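You operate a simulated robot arm through the tools that you are given. There is no shell and no other tool. Be economical: measure what you need, move in short steps, check, and stop when the job is done.

The job below is to be done with a simulated robot arm. You get a single attempt, and the scene is never put back.

## Task
Fetch the white-patch steel block and set it on the top of the rail bench.

Only the result counts: the job must be done as asked and must still hold three seconds after the hand-in. Knocking over, shifting, dropping, spilling or breaking anything else fails it.

## Robot
A 7-joint arm with a two-finger parallel gripper on a trunk, on a base that drives. Base frame: it is fixed to the floor where the robot stands at the start and does not move with it; the origin is under the middle of the robot, x ahead of it, y to its left, z up. Lengths are in mm, angles in rad, forces in N, time in s.
With the tool pointing down near the work surface it reaches from about 180 to 720 mm from the robot's upright axis, wherever it stands. Its first joint turns from -2.897 to 2.897 rad. Places, roughly: top of the rail bench [-500, -1400, 800]. Payload 1.57 kg.
Tool frame: the origin (TCP) lies between the finger pads and is the grasp point; the fingertips stand 30 mm ahead of it; z points along the fingers, y is the line along which they close. The gripper opens to 110 mm. The fingers are 24 mm wide and 12 mm thick; the gripper's body (48 by 112 mm) begins 78 mm behind the TCP.
Orientation is that of the tool frame in the base frame, as [roll, pitch, yaw] about the fixed x, y, z axes, in that order (R = Rz(yaw) Ry(pitch) Rx(roll)). With the fingers straight down and closing along the base's y, the tool's x points along the base's -x, its y along +y and its z along -z.

## Interface
- The arm moves only by the tool apply_moves. Its argument "motion" is a list of rows, each an object of numbers (a shift or turn left out is 0, a gripper value left out holds the last): "dx", "dy", "dz": the shift along the base's x, y, z in mm; "rx", "ry", "rz": the turn, a rotation vector about the base's x, y, z in rad; "grip": the opening in per cent of the stroke, from 0 (shut) to 100 (fully open). In form: [{"dx": .., "dy": .., "dz": .., "rx": .., "ry": .., "rz": .., "grip": ..}, ...]. A call has 1 to 12 rows; each row shifts and turns the commanded pose from where the row before left it. A row lasts 0.2 s, in which the tool goes at most 50 mm and 0.15 rad; a call with a longer step from one row to the next is refused whole, and so is a gripper value outside its range. Where a pose cannot be reached the arm comes as near as it can. A force on the tool above 40 N (or 10 N above the force at the start of the call, whichever is more), or a blocked arm, ends the call early, and 0.2 s more pass. The fingers move at their own pace (about 45 mm/s each) and stop on an object; they squeeze with about 39 N. The grip force told is the motor's: it shows also when the fingers shut on nothing. Time passes only in rows, and 0.2 s behind the last, so rows that do not move let the fingers close. It gives the time, the measured TCP pose, the force on the tool (base axes), the opening and the grip force at its end, in the units of the frame above (readings bear some noise).
- Cameras (640 x 400 px; columns grow to the right, rows downward): "scene" is now at [18.5, 120.9, 1471.2]; the picture's right is [-0.39, -0.92, 0.00], its down [-0.58, 0.25, -0.77] and it looks along [0.71, -0.30, -0.64] (base axes); focal length 278 px, centre (320, 200). "wrist" rides on the gripper at [70, 16, -141] in the tool frame; the picture's right is [-0.23, 0.97, 0.00], its down [-0.86, -0.20, -0.48] and it looks along [-0.47, -0.11, 0.88] (tool axes); focal length 222 px, centre (320, 200). There is no depth. A picture from a camera that has moved, and an enlarged one, comes with that camera's place and axes in the base frame and with its lens.
- get_image(camera): a new picture of that camera. It takes no simulated time.
- raise_lower(by): slides the trunk up (or, below 0, down) by that many mm; the arm and the scene camera ride with it, the base frame stays. It gives what a move gives, with no picture.
- steer(legs): drives the robot by 1 to 6 legs, each [ahead, turn to the left] in mm and rad, along the robot's own axes; the way and the turn of a leg run together, so that a leg with both is an arc; at most 1500 mm and 3.142 rad a leg. The arm and the cameras ride along, it lands a little off, and it stops where it bumps. It gives what a move gives.
- aim_head(pan, tilt): turns the head with the scene camera to pan (to the left, within 2.705 rad either way) and tilt (down, from -0.506 to 1.204), counted from straight ahead of the robot. It gives what a move gives.
- zoom(camera, box): a new picture of the part [left, top, right, bottom] of that camera's present view, enlarged. It takes no simulated time.
- close_job(): hands the job in; it is judged then, once.

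Work in short steps. Places have to be worked out from the pictures, the camera data and where the tool is seen: move nearer, look again, correct. Check each grasp and each placing, and mend what went wrong. You have 120 turns and 82 pictures in all, those below and enlarged ones among them. Open the gripper and draw the arm clear of the work before you hand the job in, unless the task says otherwise; then end with one line.

The tools are called after ">>>" as name(argument=value, ...) on one line, values as JSON. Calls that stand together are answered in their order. apply_moves: Moves the arm, as the interface text tells. Its arguments: {"type":"object","properties":{"motion":{"type":"array","items":{"type":"object","properties":{"dx":{"type":"number"},"dy":{"type":"number"},"dz":{"type":"number"},"rx":{"type":"number"},"ry":{"type":"number"},"rz":{"type":"number"},"grip":{"type":"number"}}}}},"required":["motion"]} The other tools are called the same way: raise_lower (by) slides the trunk up or down; steer (legs) drives the base; aim_head (pan, tilt) turns the head that bears the scene camera; get_image (camera) takes a picture; zoom (camera, box) takes an enlarged picture of a part of a camera's view; close_job () hands the job in.

At the start:

```text
t: 0.0
eef_pos: [383.6, 77.4, 1162.3]
tool_rot: [-3.141, 0.001, 3.141]
ft_force: [0.3, 0.3, 0.1]
grip_width: 109.8
gripper_force: 0.0
trunk travel left (down, up): [-400.0, 190.0]
robot x, y, heading: [-0.5, 1.1, 0.002]
head pan, tilt: [-0.403, 0.689]
```

scene: 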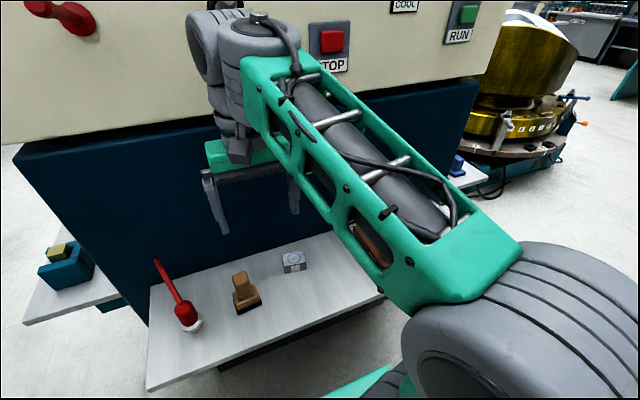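
wrist: 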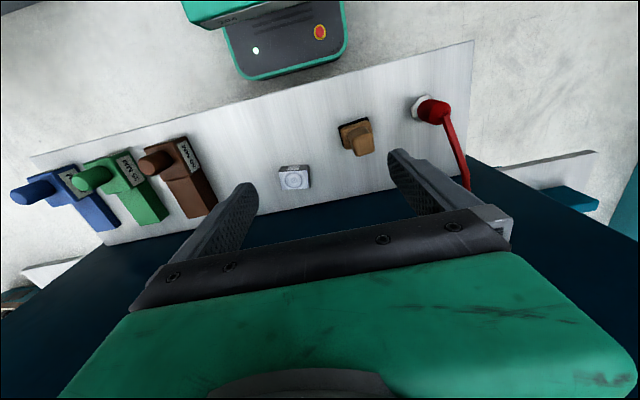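

The pictures show a shelf with several things on it, among them a small steel block. I zoom in to identify it.

>>> zoom(camera="wrist", box=[240, 80, 480, 230])

>>> zoom(camera="scene", box=[130, 220, 370, 370])

>>> zoom(camera="wrist", box=[0, 120, 240, 270])

```text
2.67 times, centred on (360, 155) of wrist
camera zoom: at [313.0, 94.5, 1303.3], right [0.23, 0.97, 0.0], down [0.86, -0.2, 0.48], along [0.47, -0.11, -0.88], focal length 592 px, centre (213, 320)
```

zoom: 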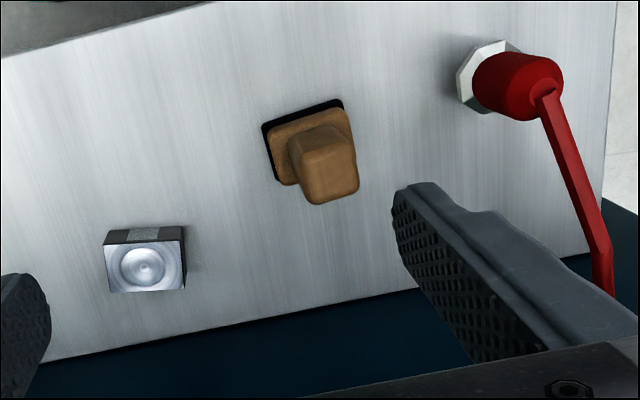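

```text
2.67 times, centred on (250, 295) of scene
camera zoom: at [18.5, 120.9, 1471.2], right [-0.39, -0.92, 0.0], down [-0.58, 0.25, -0.77], along [0.71, -0.3, -0.64], focal length 742 px, centre (507, -53)
```

zoom: 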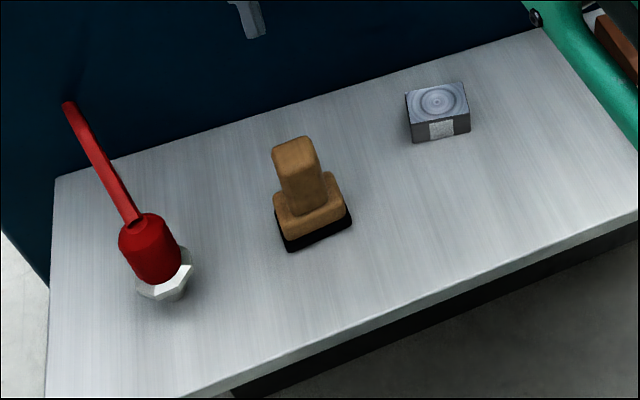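

```text
2.67 times, centred on (120, 195) of wrist
camera zoom: at [313.0, 94.5, 1303.3], right [0.23, 0.97, 0.0], down [0.86, -0.2, 0.48], along [0.47, -0.11, -0.88], focal length 592 px, centre (853, 213)
```

zoom: 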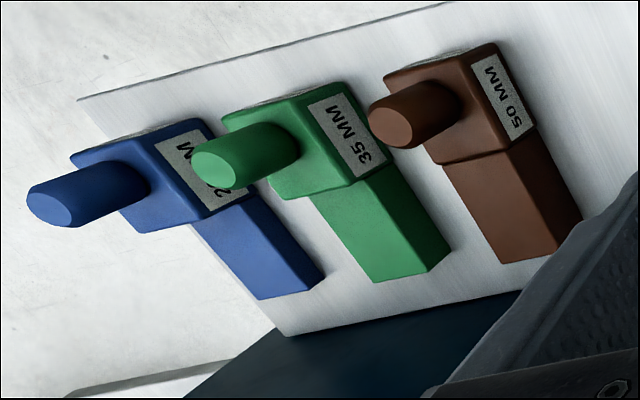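

The block looks to be near (481, 0), about 57 mm wide along y, with the white patch facing the robot. I move above it and look again.

>>> apply_moves(motion=[{"dx": 20, "dy": -15, "dz": -30, "grip": 100}, {"dx": 20, "dy": -15, "dz": -30}, {"dx": 20, "dy": -15, "dz": -30}, {"dx": 15, "dy": -15, "dz": -30}, {"dx": 12, "dy": -10, "dz": -20}, {"dx": 10, "dy": -7, "dz": -10}])

>>> get_image(camera="wrist")

>>> get_image(camera="scene")

```text
t: 1.4
eef_pos: [480.4, 0.2, 1009.5]
tool_rot: [3.14, 0.0, -3.14]
ft_force: [0.7, 0.3, -0.8]
grip_width: 110.0
gripper_force: 0.0
trunk travel left (down, up): [-400.0, 190.0]
robot x, y, heading: [2.4, -4.4, 0.001]
head pan, tilt: [-0.403, 0.689]
```

```text
76 pictures are left
camera wrist: at [409.4, 18.1, 1151.8], right [0.23, 0.97, 0.0], down [0.85, -0.2, 0.48], along [0.47, -0.11, -0.88], focal length 222 px, centre (320, 200)
```

wrist: 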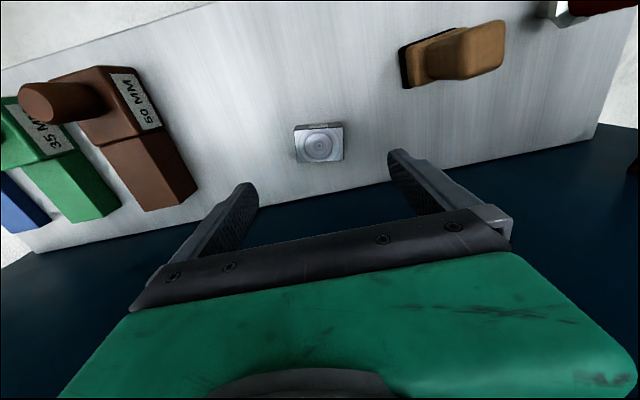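

```text
75 pictures are left
camera scene: at [18.5, 120.9, 1471.2], right [-0.39, -0.92, 0.0], down [-0.58, 0.25, -0.77], along [0.71, -0.3, -0.64], focal length 278 px, centre (320, 200)
```

scene: 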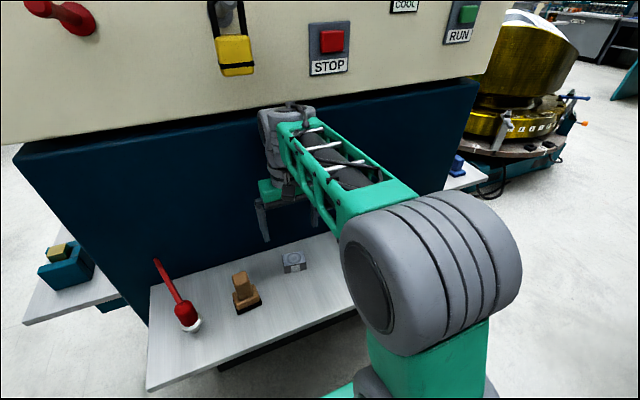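

The block's centre triangulates to about (483, -1) with its top near z = 875. I zoom to read its yaw.

>>> zoom(camera="wrist", box=[280, 110, 360, 160])

>>> zoom(camera="wrist", box=[272, 115, 368, 175])

```text
8.00 times, centred on (320, 135) of wrist
camera zoom: at [409.4, 18.1, 1151.8], right [0.23, 0.97, 0.0], down [0.85, -0.2, 0.48], along [0.47, -0.11, -0.88], focal length 1777 px, centre (320, 720)
```

zoom: 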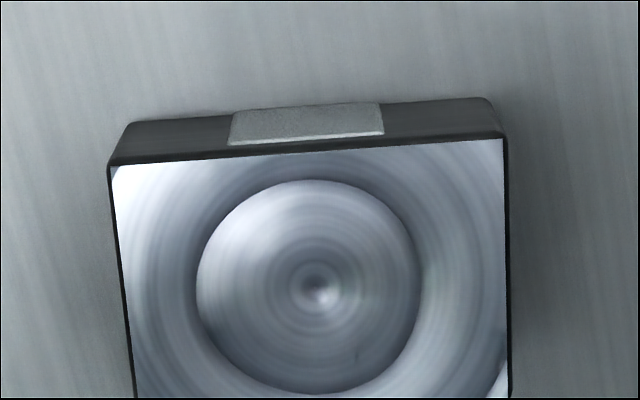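

```text
6.67 times, centred on (320, 145) of wrist
camera zoom: at [409.4, 18.1, 1151.8], right [0.23, 0.97, 0.0], down [0.85, -0.2, 0.48], along [0.47, -0.11, -0.88], focal length 1481 px, centre (320, 567)
```

zoom: 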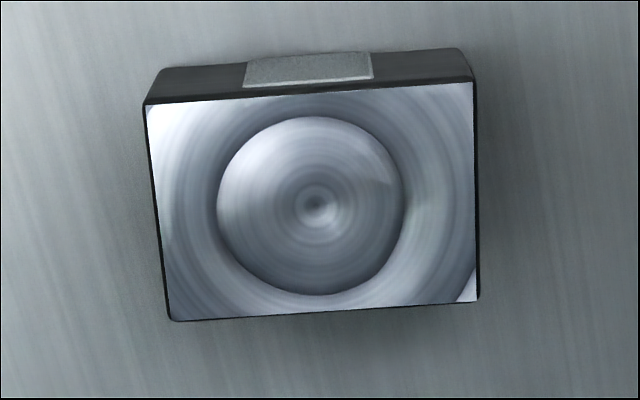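

The block measures roughly 59 x 41 x 25 mm, is turned about -0.165 rad, and is centred at (482, 1). I turn the tool to match and go down in two stages.

>>> apply_moves(motion=[{"dx": 1, "rz": -0.085}, {"dx": 1, "rz": -0.08}, {"dz": -30}, {"dz": -30}, {"dz": -25}])

>>> get_image(camera="wrist")

```text
t: 2.6
eef_pos: [482.5, 2.1, 926.7]
tool_rot: [-3.141, 0.001, 2.976]
ft_force: [-0.2, 0.1, 0.7]
grip_width: 109.7
gripper_force: 0.0
trunk travel left (down, up): [-400.0, 190.0]
robot x, y, heading: [0.9, 0.1, -0.002]
head pan, tilt: [-0.403, 0.689]
```

```text
72 pictures are left
camera wrist: at [415.5, 29.6, 1068.0], right [0.38, 0.92, 0.0], down [0.81, -0.34, 0.48], along [0.44, -0.18, -0.88], focal length 222 px, centre (320, 200)
```

wrist: 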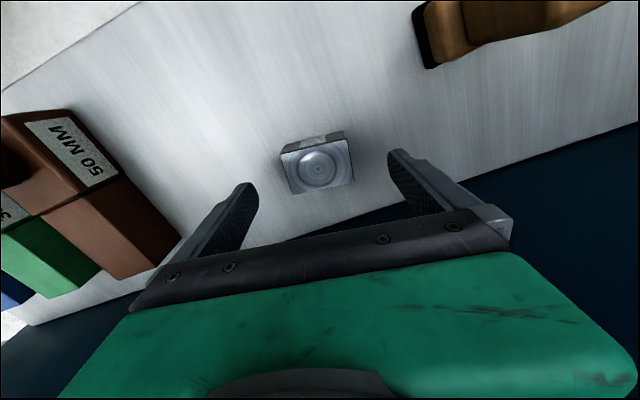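

The block's edges run parallel to the fingers and it sits between them. I descend to TCP z = 884.

>>> apply_moves(motion=[{"dz": -20}, {"dz": -15}, {"dz": -7}, {}])

>>> get_image(camera="wrist")

```text
t: 3.6
eef_pos: [482.6, 3.0, 884.9]
tool_rot: [3.141, 0.0, 2.978]
ft_force: [0.7, -0.3, 0.7]
grip_width: 109.8
gripper_force: 0.0
trunk travel left (down, up): [-400.0, 190.0]
robot x, y, heading: [0.2, -2.7, 0.003]
head pan, tilt: [-0.403, 0.689]
```

```text
71 pictures are left
camera wrist: at [416.1, 30.0, 1026.3], right [0.38, 0.92, 0.0], down [0.81, -0.34, 0.48], along [0.44, -0.18, -0.88], focal length 222 px, centre (320, 200)
```

wrist: 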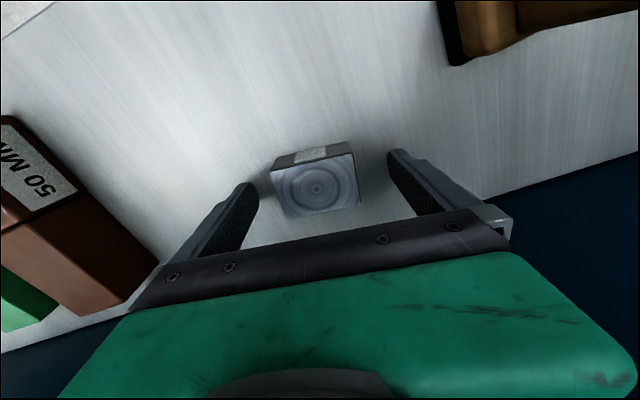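

The block sits between the fingers with both clear. I close.

>>> apply_moves(motion=[{"grip": 0}, {}, {}, {}, {}, {}])

>>> get_image(camera="wrist")

```text
t: 5.0
eef_pos: [482.5, 2.0, 885.4]
tool_rot: [-3.141, -0.002, 2.978]
ft_force: [0.4, -0.8, 0.1]
grip_width: 59.5
gripper_force: 39.3
trunk travel left (down, up): [-400.0, 190.0]
robot x, y, heading: [0.9, -2.6, 0.003]
head pan, tilt: [-0.403, 0.689]
```

```text
70 pictures are left
camera wrist: at [416.1, 29.9, 1026.5], right [0.38, 0.92, 0.0], down [0.81, -0.34, 0.48], along [0.44, -0.18, -0.88], focal length 222 px, centre (320, 200)
```

wrist: 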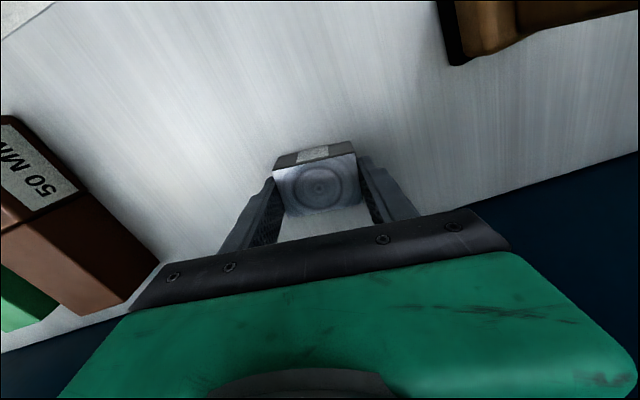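

Gripped at 59.5 mm with 39 N. I lift straight up and check the force and the view.

>>> apply_moves(motion=[{"dz": 10}, {"dz": 20}, {"dz": 30}, {"dz": 30}, {"dz": 30}, {"dz": 30}, {"dz": 20}, {}])

>>> get_image(camera="wrist")

```text
t: 6.8
eef_pos: [482.9, -1.5, 1054.9]
tool_rot: [-3.141, -0.001, 2.975]
ft_force: [-0.5, -0.7, -4.1]
grip_width: 59.3
gripper_force: 39.4
trunk travel left (down, up): [-400.0, 190.0]
robot x, y, heading: [1.3, -0.7, -0.002]
head pan, tilt: [-0.403, 0.689]
```

```text
69 pictures are left
camera wrist: at [415.8, 26.9, 1196.6], right [0.38, 0.92, 0.0], down [0.81, -0.34, 0.48], along [0.44, -0.18, -0.88], focal length 222 px, centre (320, 200)
```

wrist: 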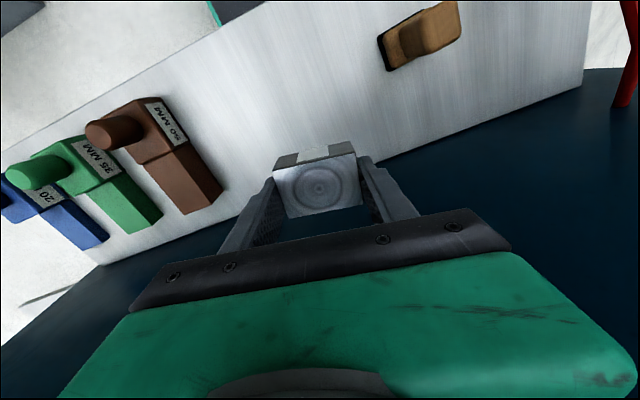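

The block is held. I draw the arm in close to the body and look toward the rail bench, behind and to the right at about -1.9 rad.

>>> apply_moves(motion=[{"dx": -25, "dz": 15}, {"dx": -25, "dz": 15}, {"dx": -25, "dz": 15}, {"dx": -25, "dz": 15}, {"dx": -20, "dz": 15}, {"dx": -10, "rz": 0.08}, {"rz": 0.085}])

>>> aim_head(pan=-1.9, tilt=0.4)

>>> get_image(camera="scene")

>>> aim_head(pan=-1.0, tilt=0.5)

>>> get_image(camera="scene")

>>> aim_head(pan=-2.7, tilt=0.5)

>>> get_image(camera="scene")

```text
t: 8.4
eef_pos: [351.1, 0.1, 1130.9]
tool_rot: [-3.14, 0.0, -3.14]
ft_force: [-0.8, -0.4, -4.1]
grip_width: 59.6
gripper_force: 38.8
trunk travel left (down, up): [-400.0, 190.0]
robot x, y, heading: [0.5, -2.5, -0.001]
head pan, tilt: [-0.403, 0.689]
```

```text
t: 10.0
eef_pos: [352.1, -0.6, 1131.2]
tool_rot: [-3.141, -0.001, 3.14]
ft_force: [-0.1, 0.1, -3.7]
grip_width: 59.5
gripper_force: 39.0
trunk travel left (down, up): [-400.0, 190.0]
robot x, y, heading: [0.3, 1.0, -0.003]
head pan, tilt: [-1.901, 0.4]
```

```text
68 pictures are left
camera scene: at [-89.8, 66.7, 1497.1], right [-0.95, 0.32, 0.0], down [0.13, 0.37, -0.92], along [-0.3, -0.87, -0.39], focal length 278 px, centre (320, 200)
```

scene: 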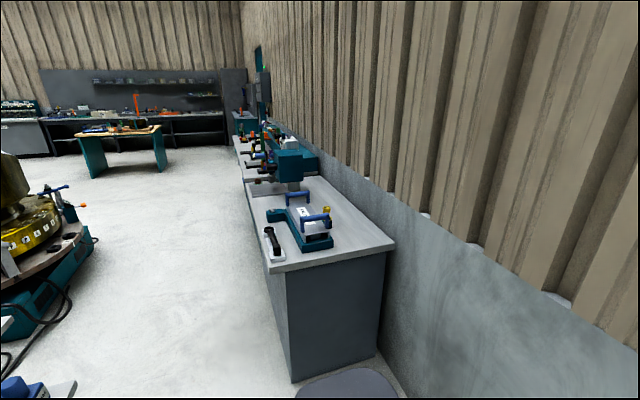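

```text
t: 11.2
eef_pos: [353.3, -0.4, 1130.0]
tool_rot: [3.14, 0.0, -3.142]
ft_force: [-1.0, 0.4, -4.1]
grip_width: 59.6
gripper_force: 39.1
trunk travel left (down, up): [-400.0, 190.0]
robot x, y, heading: [-1.3, -1.4, 0.0]
head pan, tilt: [-1.0, 0.499]
```

```text
67 pictures are left
camera scene: at [-10.7, 77.7, 1488.0], right [-0.84, -0.54, 0.0], down [-0.26, 0.4, -0.88], along [0.47, -0.74, -0.48], focal length 278 px, centre (320, 200)
```

scene: 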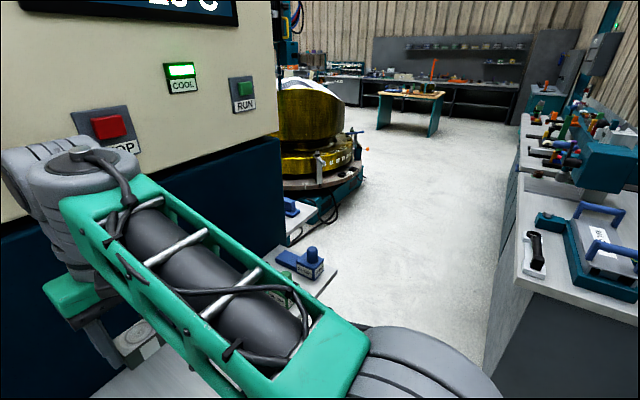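

```text
t: 12.9
eef_pos: [352.1, -0.5, 1130.9]
tool_rot: [3.141, 0.0, -3.142]
ft_force: [0.1, 0.5, -3.8]
grip_width: 59.6
gripper_force: 39.3
trunk travel left (down, up): [-400.0, 190.0]
robot x, y, heading: [2.4, -3.7, -0.003]
head pan, tilt: [-2.7, 0.499]
```

```text
66 pictures are left
camera scene: at [-142.1, 115.4, 1488.0], right [-0.43, 0.9, 0.0], down [0.43, 0.2, -0.88], along [-0.79, -0.38, -0.48], focal length 278 px, centre (320, 200)
```

scene: 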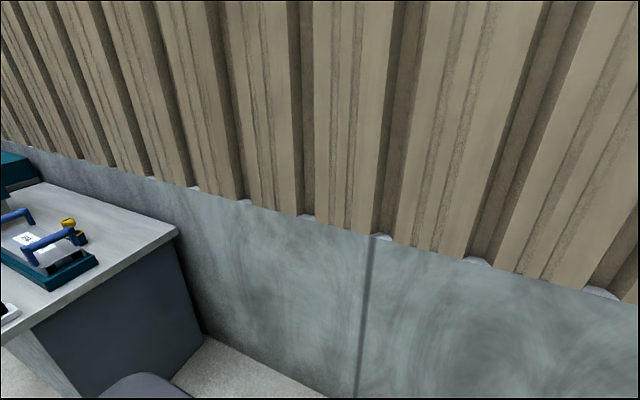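

The rail bench is the cabinet along the wall, spanning about x from -790 to -190 and y from -1940 to -870. I look closer at what stands on it, and down at the floor between me and it.

>>> aim_head(pan=-2.2, tilt=1.0)

>>> get_image(camera="scene")

>>> aim_head(pan=-1.3, tilt=0.9)

>>> get_image(camera="scene")

>>> aim_head(pan=-1.8, tilt=0.4)

>>> zoom(camera="scene", box=[240, 140, 400, 240])

```text
t: 13.9
eef_pos: [351.4, 0.7, 1130.6]
tool_rot: [3.14, 0.0, 3.141]
ft_force: [0.8, -0.3, -3.5]
grip_width: 59.5
gripper_force: 39.2
trunk travel left (down, up): [-400.0, 190.0]
robot x, y, heading: [4.7, -0.4, -0.0]
head pan, tilt: [-2.201, 1.0]
```

```text
65 pictures are left
camera scene: at [-100.9, 98.0, 1447.0], right [-0.81, 0.59, 0.0], down [0.5, 0.68, -0.54], along [-0.32, -0.44, -0.84], focal length 278 px, centre (320, 200)
```

scene: 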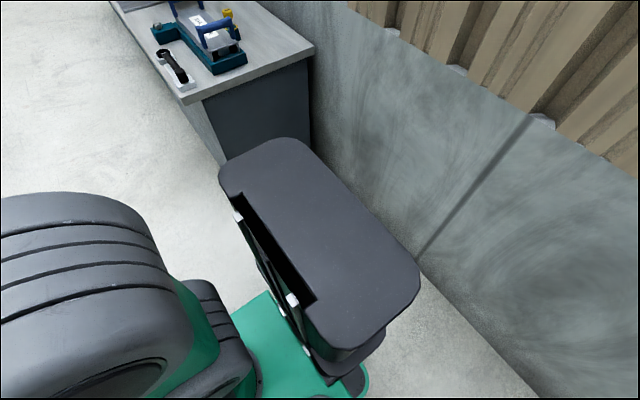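

```text
t: 15.1
eef_pos: [352.7, 0.6, 1130.4]
tool_rot: [3.139, 0.001, 3.142]
ft_force: [0.5, -0.3, -4.2]
grip_width: 59.5
gripper_force: 39.0
trunk travel left (down, up): [-400.0, 190.0]
robot x, y, heading: [1.4, -0.6, 0.003]
head pan, tilt: [-1.3, 0.901]
```

```text
64 pictures are left
camera scene: at [-39.7, 81.6, 1454.1], right [-0.96, -0.27, 0.0], down [-0.21, 0.76, -0.62], along [0.17, -0.6, -0.78], focal length 278 px, centre (320, 200)
```

scene: 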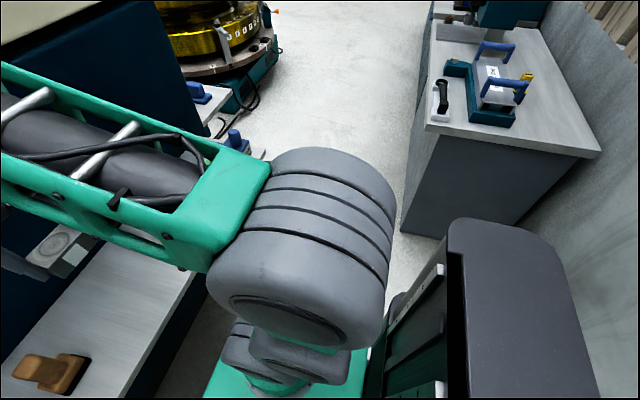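

```text
t: 16.0
eef_pos: [351.7, -0.5, 1131.4]
tool_rot: [-3.141, 0.0, -3.141]
ft_force: [0.3, -0.3, -3.6]
grip_width: 59.7
gripper_force: 39.1
trunk travel left (down, up): [-400.0, 190.0]
robot x, y, heading: [1.2, -0.4, -0.005]
head pan, tilt: [-1.799, 0.4]
```

```text
4.00 times, centred on (320, 190) of scene
camera zoom: at [-80.7, 64.1, 1497.1], right [-0.97, 0.23, 0.0], down [0.09, 0.38, -0.92], along [-0.21, -0.9, -0.39], focal length 1113 px, centre (320, 240)
```

zoom: 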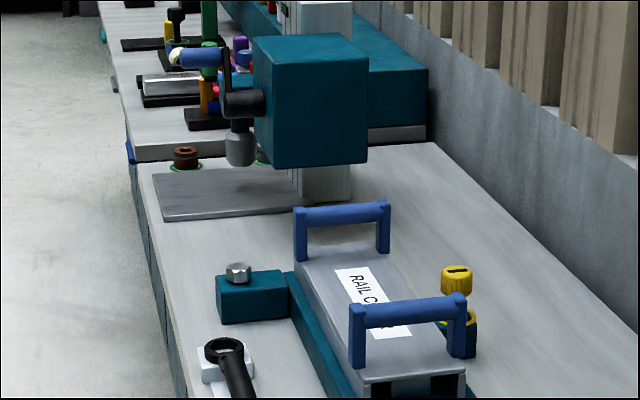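

The block can go on the clear patch of the bench top beside the wall, around (-610, -950). I back away from the machine shelf before turning, so that nothing sweeps over it.

>>> steer(legs=[[-250, 0]])

>>> get_image(camera="scene")

```text
t: 17.8
eef_pos: [103.4, 1.1, 1130.5]
tool_rot: [-3.141, 0.001, -3.138]
ft_force: [0.6, -0.2, -5.1]
grip_width: 59.6
gripper_force: 39.0
trunk travel left (down, up): [-400.0, 190.0]
robot x, y, heading: [-248.9, -1.5, 0.005]
head pan, tilt: [-1.799, 0.4]
```

```text
62 pictures are left
camera scene: at [-330.4, 63.5, 1497.2], right [-0.97, 0.22, 0.0], down [0.09, 0.38, -0.92], along [-0.21, -0.9, -0.39], focal length 278 px, centre (320, 200)
```

scene: 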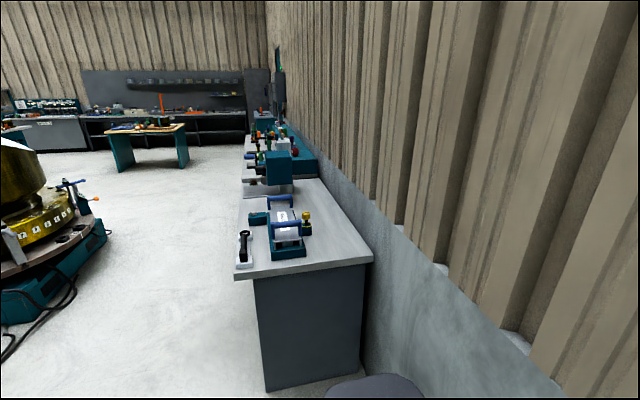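

Backed up cleanly. Now I turn right a quarter turn in place, in two steps.

>>> steer(legs=[[0, -0.785], [0, -0.785]])

>>> aim_head(pan=-0.3, tilt=0.7)

>>> get_image(camera="scene")

```text
t: 22.4
eef_pos: [-252.2, -353.1, 1131.3]
tool_rot: [3.141, 0.0, 1.562]
ft_force: [-0.5, 0.7, -4.1]
grip_width: 59.8
gripper_force: 38.7
trunk travel left (down, up): [-400.0, 190.0]
robot x, y, heading: [-250.8, 3.0, -1.58]
head pan, tilt: [-1.799, 0.4]
```

```text
t: 24.0
eef_pos: [-252.5, -352.2, 1131.9]
tool_rot: [3.141, -0.001, 1.562]
ft_force: [-0.6, 1.0, -3.5]
grip_width: 59.4
gripper_force: 38.8
trunk travel left (down, up): [-400.0, 190.0]
robot x, y, heading: [-249.8, -0.5, -1.579]
head pan, tilt: [-0.3, 0.7]
```

```text
61 pictures are left
camera scene: at [-120.0, -23.1, 1470.3], right [-0.95, 0.3, 0.0], down [0.2, 0.61, -0.76], along [-0.23, -0.73, -0.64], focal length 278 px, centre (320, 200)
```

scene: 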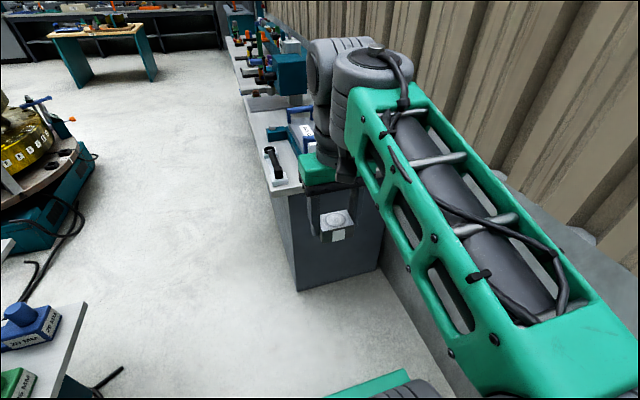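

Facing the bench now, with the block still held. I drive ahead 440 mm.

>>> steer(legs=[[440, 0]])

>>> aim_head(pan=-0.25, tilt=0.9)

>>> get_image(camera="scene")

>>> get_image(camera="wrist")

```text
t: 26.6
eef_pos: [-256.8, -788.5, 1130.5]
tool_rot: [3.141, 0.0, 1.561]
ft_force: [0.2, 0.6, -4.5]
grip_width: 59.7
gripper_force: 39.3
trunk travel left (down, up): [-400.0, 190.0]
robot x, y, heading: [-253.2, -438.1, -1.579]
head pan, tilt: [-0.3, 0.7]
```

```text
t: 27.4
eef_pos: [-256.9, -789.1, 1129.9]
tool_rot: [-3.14, 0.0, 1.561]
ft_force: [-0.1, 0.2, -4.4]
grip_width: 59.4
gripper_force: 38.8
trunk travel left (down, up): [-400.0, 190.0]
robot x, y, heading: [-252.0, -436.4, -1.581]
head pan, tilt: [-0.25, 0.901]
```

```text
60 pictures are left
camera scene: at [-117.6, -451.8, 1454.2], right [-0.97, 0.26, 0.0], down [0.2, 0.76, -0.62], along [-0.16, -0.6, -0.78], focal length 278 px, centre (320, 200)
```

scene: 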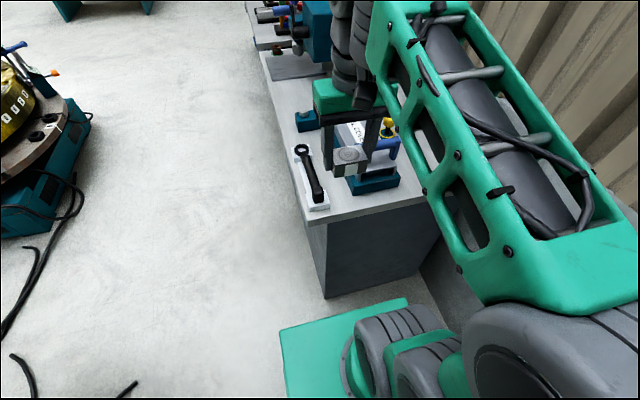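

```text
59 pictures are left
camera wrist: at [-240.8, -718.7, 1271.8], right [0.97, -0.24, 0.0], down [-0.21, -0.85, 0.48], along [-0.11, -0.46, -0.88], focal length 222 px, centre (320, 200)
```

wrist: 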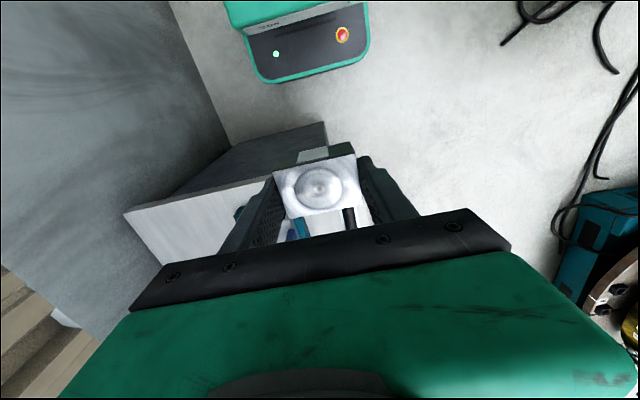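

The block hangs over the bench end, with the fixture below and ahead of it. I sweep the arm at height toward the wall-side clear patch at (-610, -950).

>>> apply_moves(motion=[{"dx": -30}, {"dx": -30}, {"dx": -30, "dy": -10}, {"dx": -30, "dy": -15}, {"dx": -30, "dy": -15}, {"dx": -30, "dy": -15}, {"dx": -30, "dy": -15}, {"dx": -30, "dy": -20}, {"dx": -30, "dy": -20}, {"dx": -30, "dy": -20}, {"dx": -30, "dy": -20}, {"dx": -23, "dy": -11}])

>>> get_image(camera="scene")

>>> get_image(camera="wrist")

```text
t: 29.9
eef_pos: [-609.0, -949.0, 1128.4]
tool_rot: [3.14, -0.002, 1.56]
ft_force: [0.3, 0.4, -4.3]
grip_width: 59.7
gripper_force: 38.8
trunk travel left (down, up): [-400.0, 190.0]
robot x, y, heading: [-252.7, -436.3, -1.583]
head pan, tilt: [-0.25, 0.901]
```

```text
58 pictures are left
camera scene: at [-118.2, -452.2, 1454.2], right [-0.97, 0.26, 0.0], down [0.2, 0.76, -0.62], along [-0.16, -0.6, -0.78], focal length 278 px, centre (320, 200)
```

scene: 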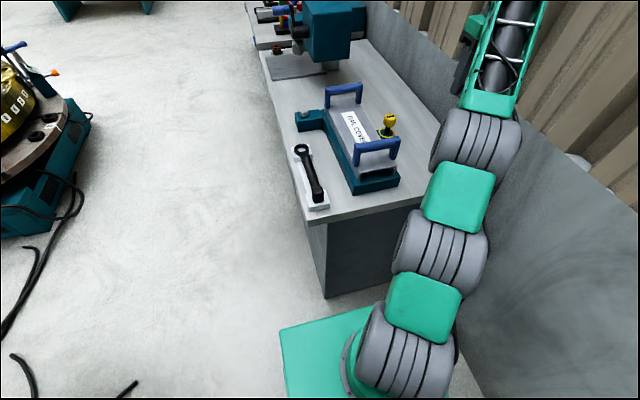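

```text
57 pictures are left
camera wrist: at [-592.5, -878.6, 1270.2], right [0.97, -0.24, 0.0], down [-0.21, -0.85, 0.48], along [-0.11, -0.46, -0.88], focal length 222 px, centre (320, 200)
```

wrist: 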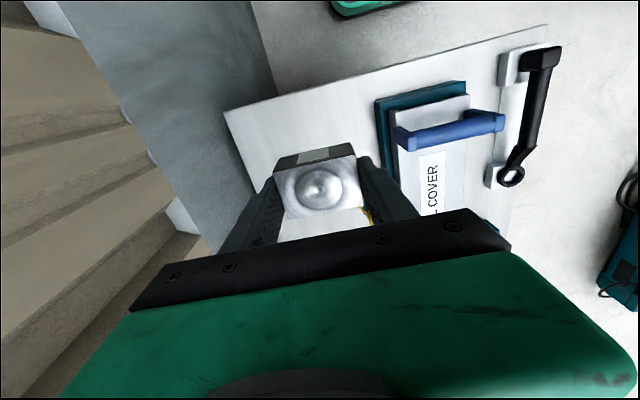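

The patch below is clear: the fixture's edge is at x = -492 and the bench end at y = -885. I descend toward z of about 860.

>>> apply_moves(motion=[{"dx": -10, "dy": -5, "dz": -25}, {"dx": -5, "dz": -30}, {"dz": -30}, {"dz": -30}, {"dz": -30}, {"dz": -30}, {"dz": -30}, {"dz": -25}, {"dz": -20}])

>>> get_image(camera="wrist")

>>> get_image(camera="scene")

```text
t: 31.9
eef_pos: [-626.7, -954.1, 881.1]
tool_rot: [-3.14, 0.0, 1.561]
ft_force: [0.3, -0.3, -4.5]
grip_width: 59.8
gripper_force: 39.0
trunk travel left (down, up): [-400.0, 190.0]
robot x, y, heading: [-252.5, -438.7, -1.584]
head pan, tilt: [-0.25, 0.901]
```

```text
56 pictures are left
camera wrist: at [-610.0, -883.4, 1021.6], right [0.97, -0.24, 0.0], down [-0.21, -0.85, 0.48], along [-0.11, -0.46, -0.88], focal length 222 px, centre (320, 200)
```

wrist: 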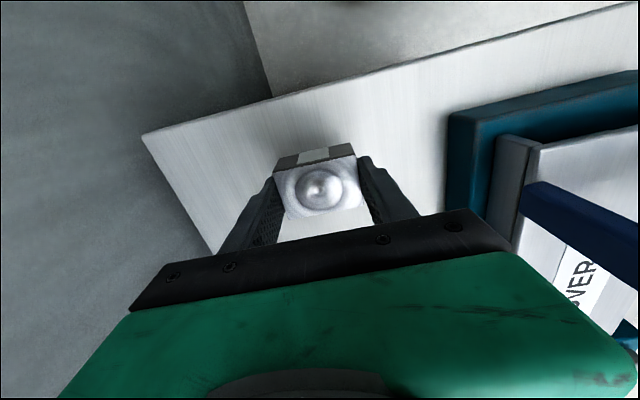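

```text
55 pictures are left
camera scene: at [-118.0, -452.0, 1454.2], right [-0.97, 0.26, 0.0], down [0.2, 0.76, -0.62], along [-0.16, -0.6, -0.78], focal length 278 px, centre (320, 200)
```

scene: 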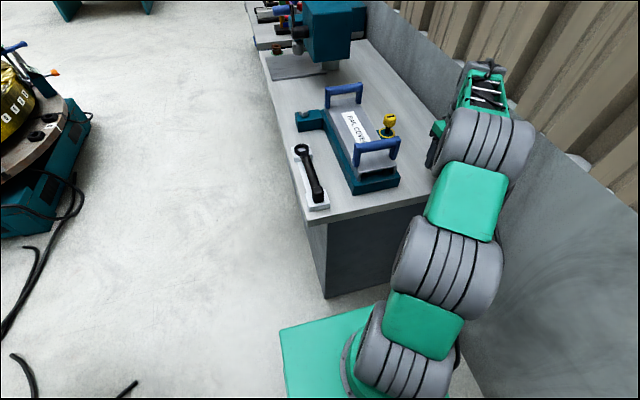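

Clear all round. I lower slowly toward the bench top, watching the force.

>>> apply_moves(motion=[{"dz": -15}, {"dz": -12}, {"dz": -8}, {"dz": -4}, {}])

>>> apply_moves(motion=[{"dz": -2}, {"dz": -2}, {}])

```text
t: 33.1
eef_pos: [-625.4, -955.2, 841.5]
tool_rot: [3.141, -0.001, 1.561]
ft_force: [0.8, -1.1, -4.4]
grip_width: 59.4
gripper_force: 39.3
trunk travel left (down, up): [-400.0, 190.0]
robot x, y, heading: [-252.8, -433.9, -1.58]
head pan, tilt: [-0.25, 0.901]
```

```text
t: 34.0
eef_pos: [-624.5, -954.9, 836.4]
tool_rot: [3.14, 0.0, 1.56]
ft_force: [0.4, 0.2, -4.1]
grip_width: 59.5
gripper_force: 38.6
trunk travel left (down, up): [-400.0, 190.0]
robot x, y, heading: [-252.1, -439.5, -1.583]
head pan, tilt: [-0.25, 0.901]
```

No contact yet at z = 836. I go on in 1 mm steps.

>>> apply_moves(motion=[{"dz": -1}, {"dz": -1}, {}])

>>> get_image(camera="wrist")

```text
t: 34.8
eef_pos: [-625.6, -954.7, 834.7]
tool_rot: [3.14, 0.001, 1.561]
ft_force: [0.0, -0.2, -4.4]
grip_width: 59.7
gripper_force: 39.5
trunk travel left (down, up): [-400.0, 190.0]
robot x, y, heading: [-254.9, -441.6, -1.583]
head pan, tilt: [-0.25, 0.901]
```

```text
54 pictures are left
camera wrist: at [-609.3, -884.3, 976.5], right [0.97, -0.24, 0.0], down [-0.21, -0.85, 0.48], along [-0.11, -0.46, -0.88], focal length 222 px, centre (320, 200)
```

wrist: 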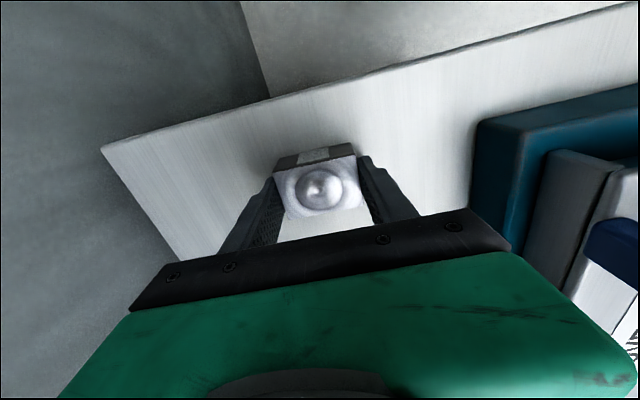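

Still carrying the full weight. I keep going down 1 mm at a time until the force changes.

>>> apply_moves(motion=[{"dz": -1}, {}, {}])

>>> apply_moves(motion=[{"dz": -1}, {}, {}])

```text
t: 35.5
eef_pos: [-625.7, -954.7, 835.9]
tool_rot: [3.141, -0.001, 1.56]
ft_force: [0.6, -0.8, -3.2]
grip_width: 59.4
gripper_force: 38.7
trunk travel left (down, up): [-400.0, 190.0]
robot x, y, heading: [-251.1, -436.0, -1.581]
head pan, tilt: [-0.25, 0.901]
```

```text
t: 36.4
eef_pos: [-625.5, -954.8, 835.5]
tool_rot: [3.141, 0.003, 1.559]
ft_force: [-2.9, 0.2, 5.5]
grip_width: 59.6
gripper_force: 39.2
trunk travel left (down, up): [-400.0, 190.0]
robot x, y, heading: [-251.8, -433.2, -1.578]
head pan, tilt: [-0.25, 0.901]
```

Contact: the vertical force went from -4 to +5.5 N, so the block rests on the bench. I open the gripper.

>>> apply_moves(motion=[{"dz": 0.5, "grip": 70}, {"grip": 85}, {}, {}])

>>> get_image(camera="wrist")

```text
t: 37.4
eef_pos: [-624.8, -955.9, 835.4]
tool_rot: [-3.141, 0.0, 1.561]
ft_force: [1.0, 0.3, -0.6]
grip_width: 93.6
gripper_force: 0.1
trunk travel left (down, up): [-400.0, 190.0]
robot x, y, heading: [-252.8, -434.2, -1.582]
head pan, tilt: [-0.25, 0.901]
```

```text
53 pictures are left
camera wrist: at [-608.8, -884.5, 975.4], right [0.97, -0.24, 0.0], down [-0.21, -0.85, 0.48], along [-0.11, -0.46, -0.88], focal length 222 px, centre (320, 200)
```

wrist: 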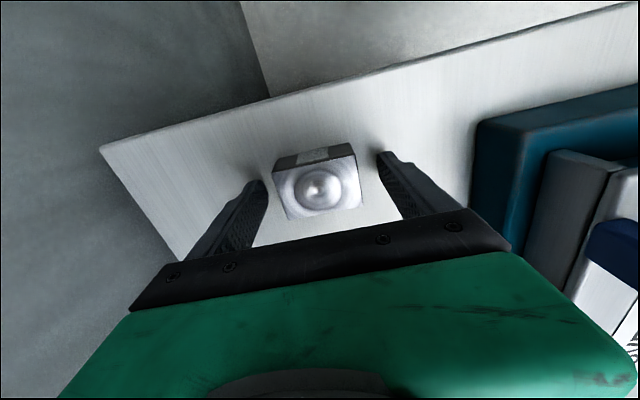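

Released and clear of both fingers. I raise straight up, then draw back.

>>> apply_moves(motion=[{"dz": 15}, {"dz": 30}, {"dz": 35}, {"dz": 35}, {"dz": 35}, {"dz": 35}, {"dz": 35}, {"dz": 30}])

>>> apply_moves(motion=[{"dx": 30, "dy": 15}, {"dx": 30, "dy": 15}, {"dx": 30, "dy": 15}, {"dx": 30, "dy": 15}, {"dx": 30, "dy": 15}, {"dx": 30, "dy": 15}, {"dx": 30, "dy": 15}, {"dx": 30, "dy": 15}])

>>> get_image(camera="scene")

>>> get_image(camera="wrist")

```text
t: 39.1
eef_pos: [-626.3, -956.1, 1084.0]
tool_rot: [3.14, -0.003, 1.561]
ft_force: [0.0, -0.5, -0.3]
grip_width: 93.5
gripper_force: 0.0
trunk travel left (down, up): [-400.0, 190.0]
robot x, y, heading: [-252.4, -436.1, -1.581]
head pan, tilt: [-0.25, 0.901]
```

```text
t: 41.0
eef_pos: [-385.4, -834.7, 1083.7]
tool_rot: [-3.139, 0.0, 1.559]
ft_force: [-0.5, 0.4, 0.1]
grip_width: 93.5
gripper_force: 0.1
trunk travel left (down, up): [-400.0, 190.0]
robot x, y, heading: [-253.4, -438.1, -1.577]
head pan, tilt: [-0.25, 0.901]
```

```text
52 pictures are left
camera scene: at [-117.5, -451.6, 1454.1], right [-0.97, 0.26, 0.0], down [0.2, 0.76, -0.62], along [-0.16, -0.6, -0.78], focal length 278 px, centre (320, 200)
```

scene: 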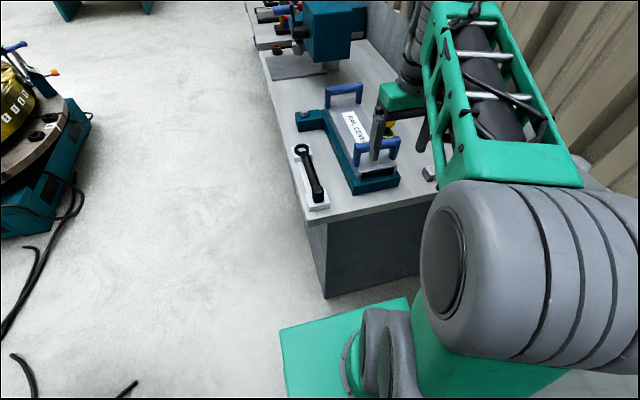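

```text
51 pictures are left
camera wrist: at [-369.3, -763.9, 1224.5], right [0.97, -0.24, 0.0], down [-0.21, -0.85, 0.48], along [-0.11, -0.46, -0.88], focal length 222 px, centre (320, 200)
```

wrist: 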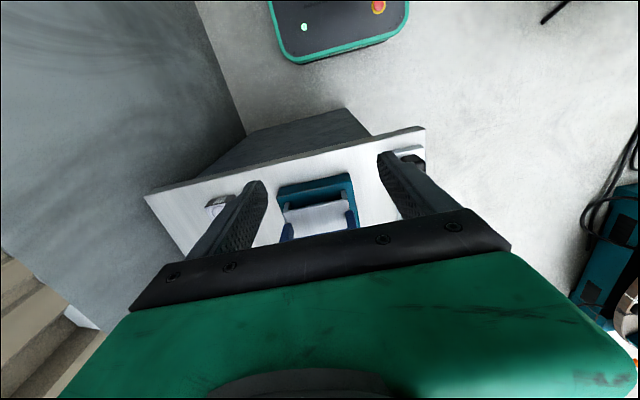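

The block rests on the bench top and nothing else has moved. I draw the arm fully off the bench, then hand in.

>>> apply_moves(motion=[{"dy": 25, "dx": 20, "dz": 10}, {"dy": 25, "dx": 20, "dz": 10}, {"dy": 20, "dx": 20}, {"dx": 20}, {}])

>>> get_image(camera="scene")

```text
t: 42.1
eef_pos: [-304.7, -763.5, 1104.1]
tool_rot: [3.141, 0.0, 1.561]
ft_force: [-0.2, -0.6, 0.0]
grip_width: 93.6
gripper_force: 0.0
trunk travel left (down, up): [-400.0, 190.0]
robot x, y, heading: [-251.2, -436.9, -1.581]
head pan, tilt: [-0.25, 0.901]
```

```text
50 pictures are left
camera scene: at [-117.5, -451.7, 1454.1], right [-0.97, 0.26, 0.0], down [0.2, 0.76, -0.62], along [-0.16, -0.6, -0.78], focal length 278 px, centre (320, 200)
```

scene: 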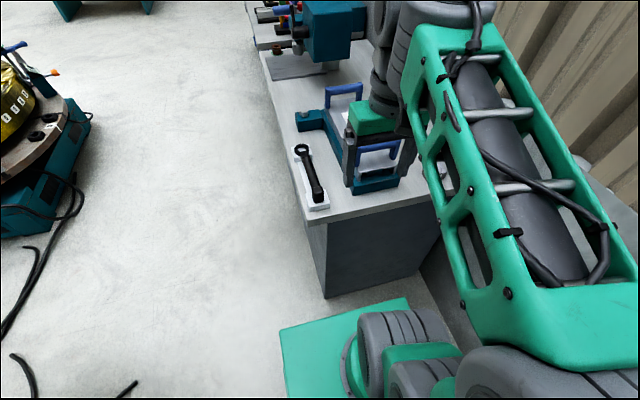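

The arm is clear, the gripper is open and the block is in place, so I hand the job in.

>>> close_job()

```text
The job is handed in.
```

The white-patch steel block is on top of the rail bench, at about (-625, -955) on the clear patch by the wall. The gripper is open, the arm is clear of the bench, and I saw nothing else moved.
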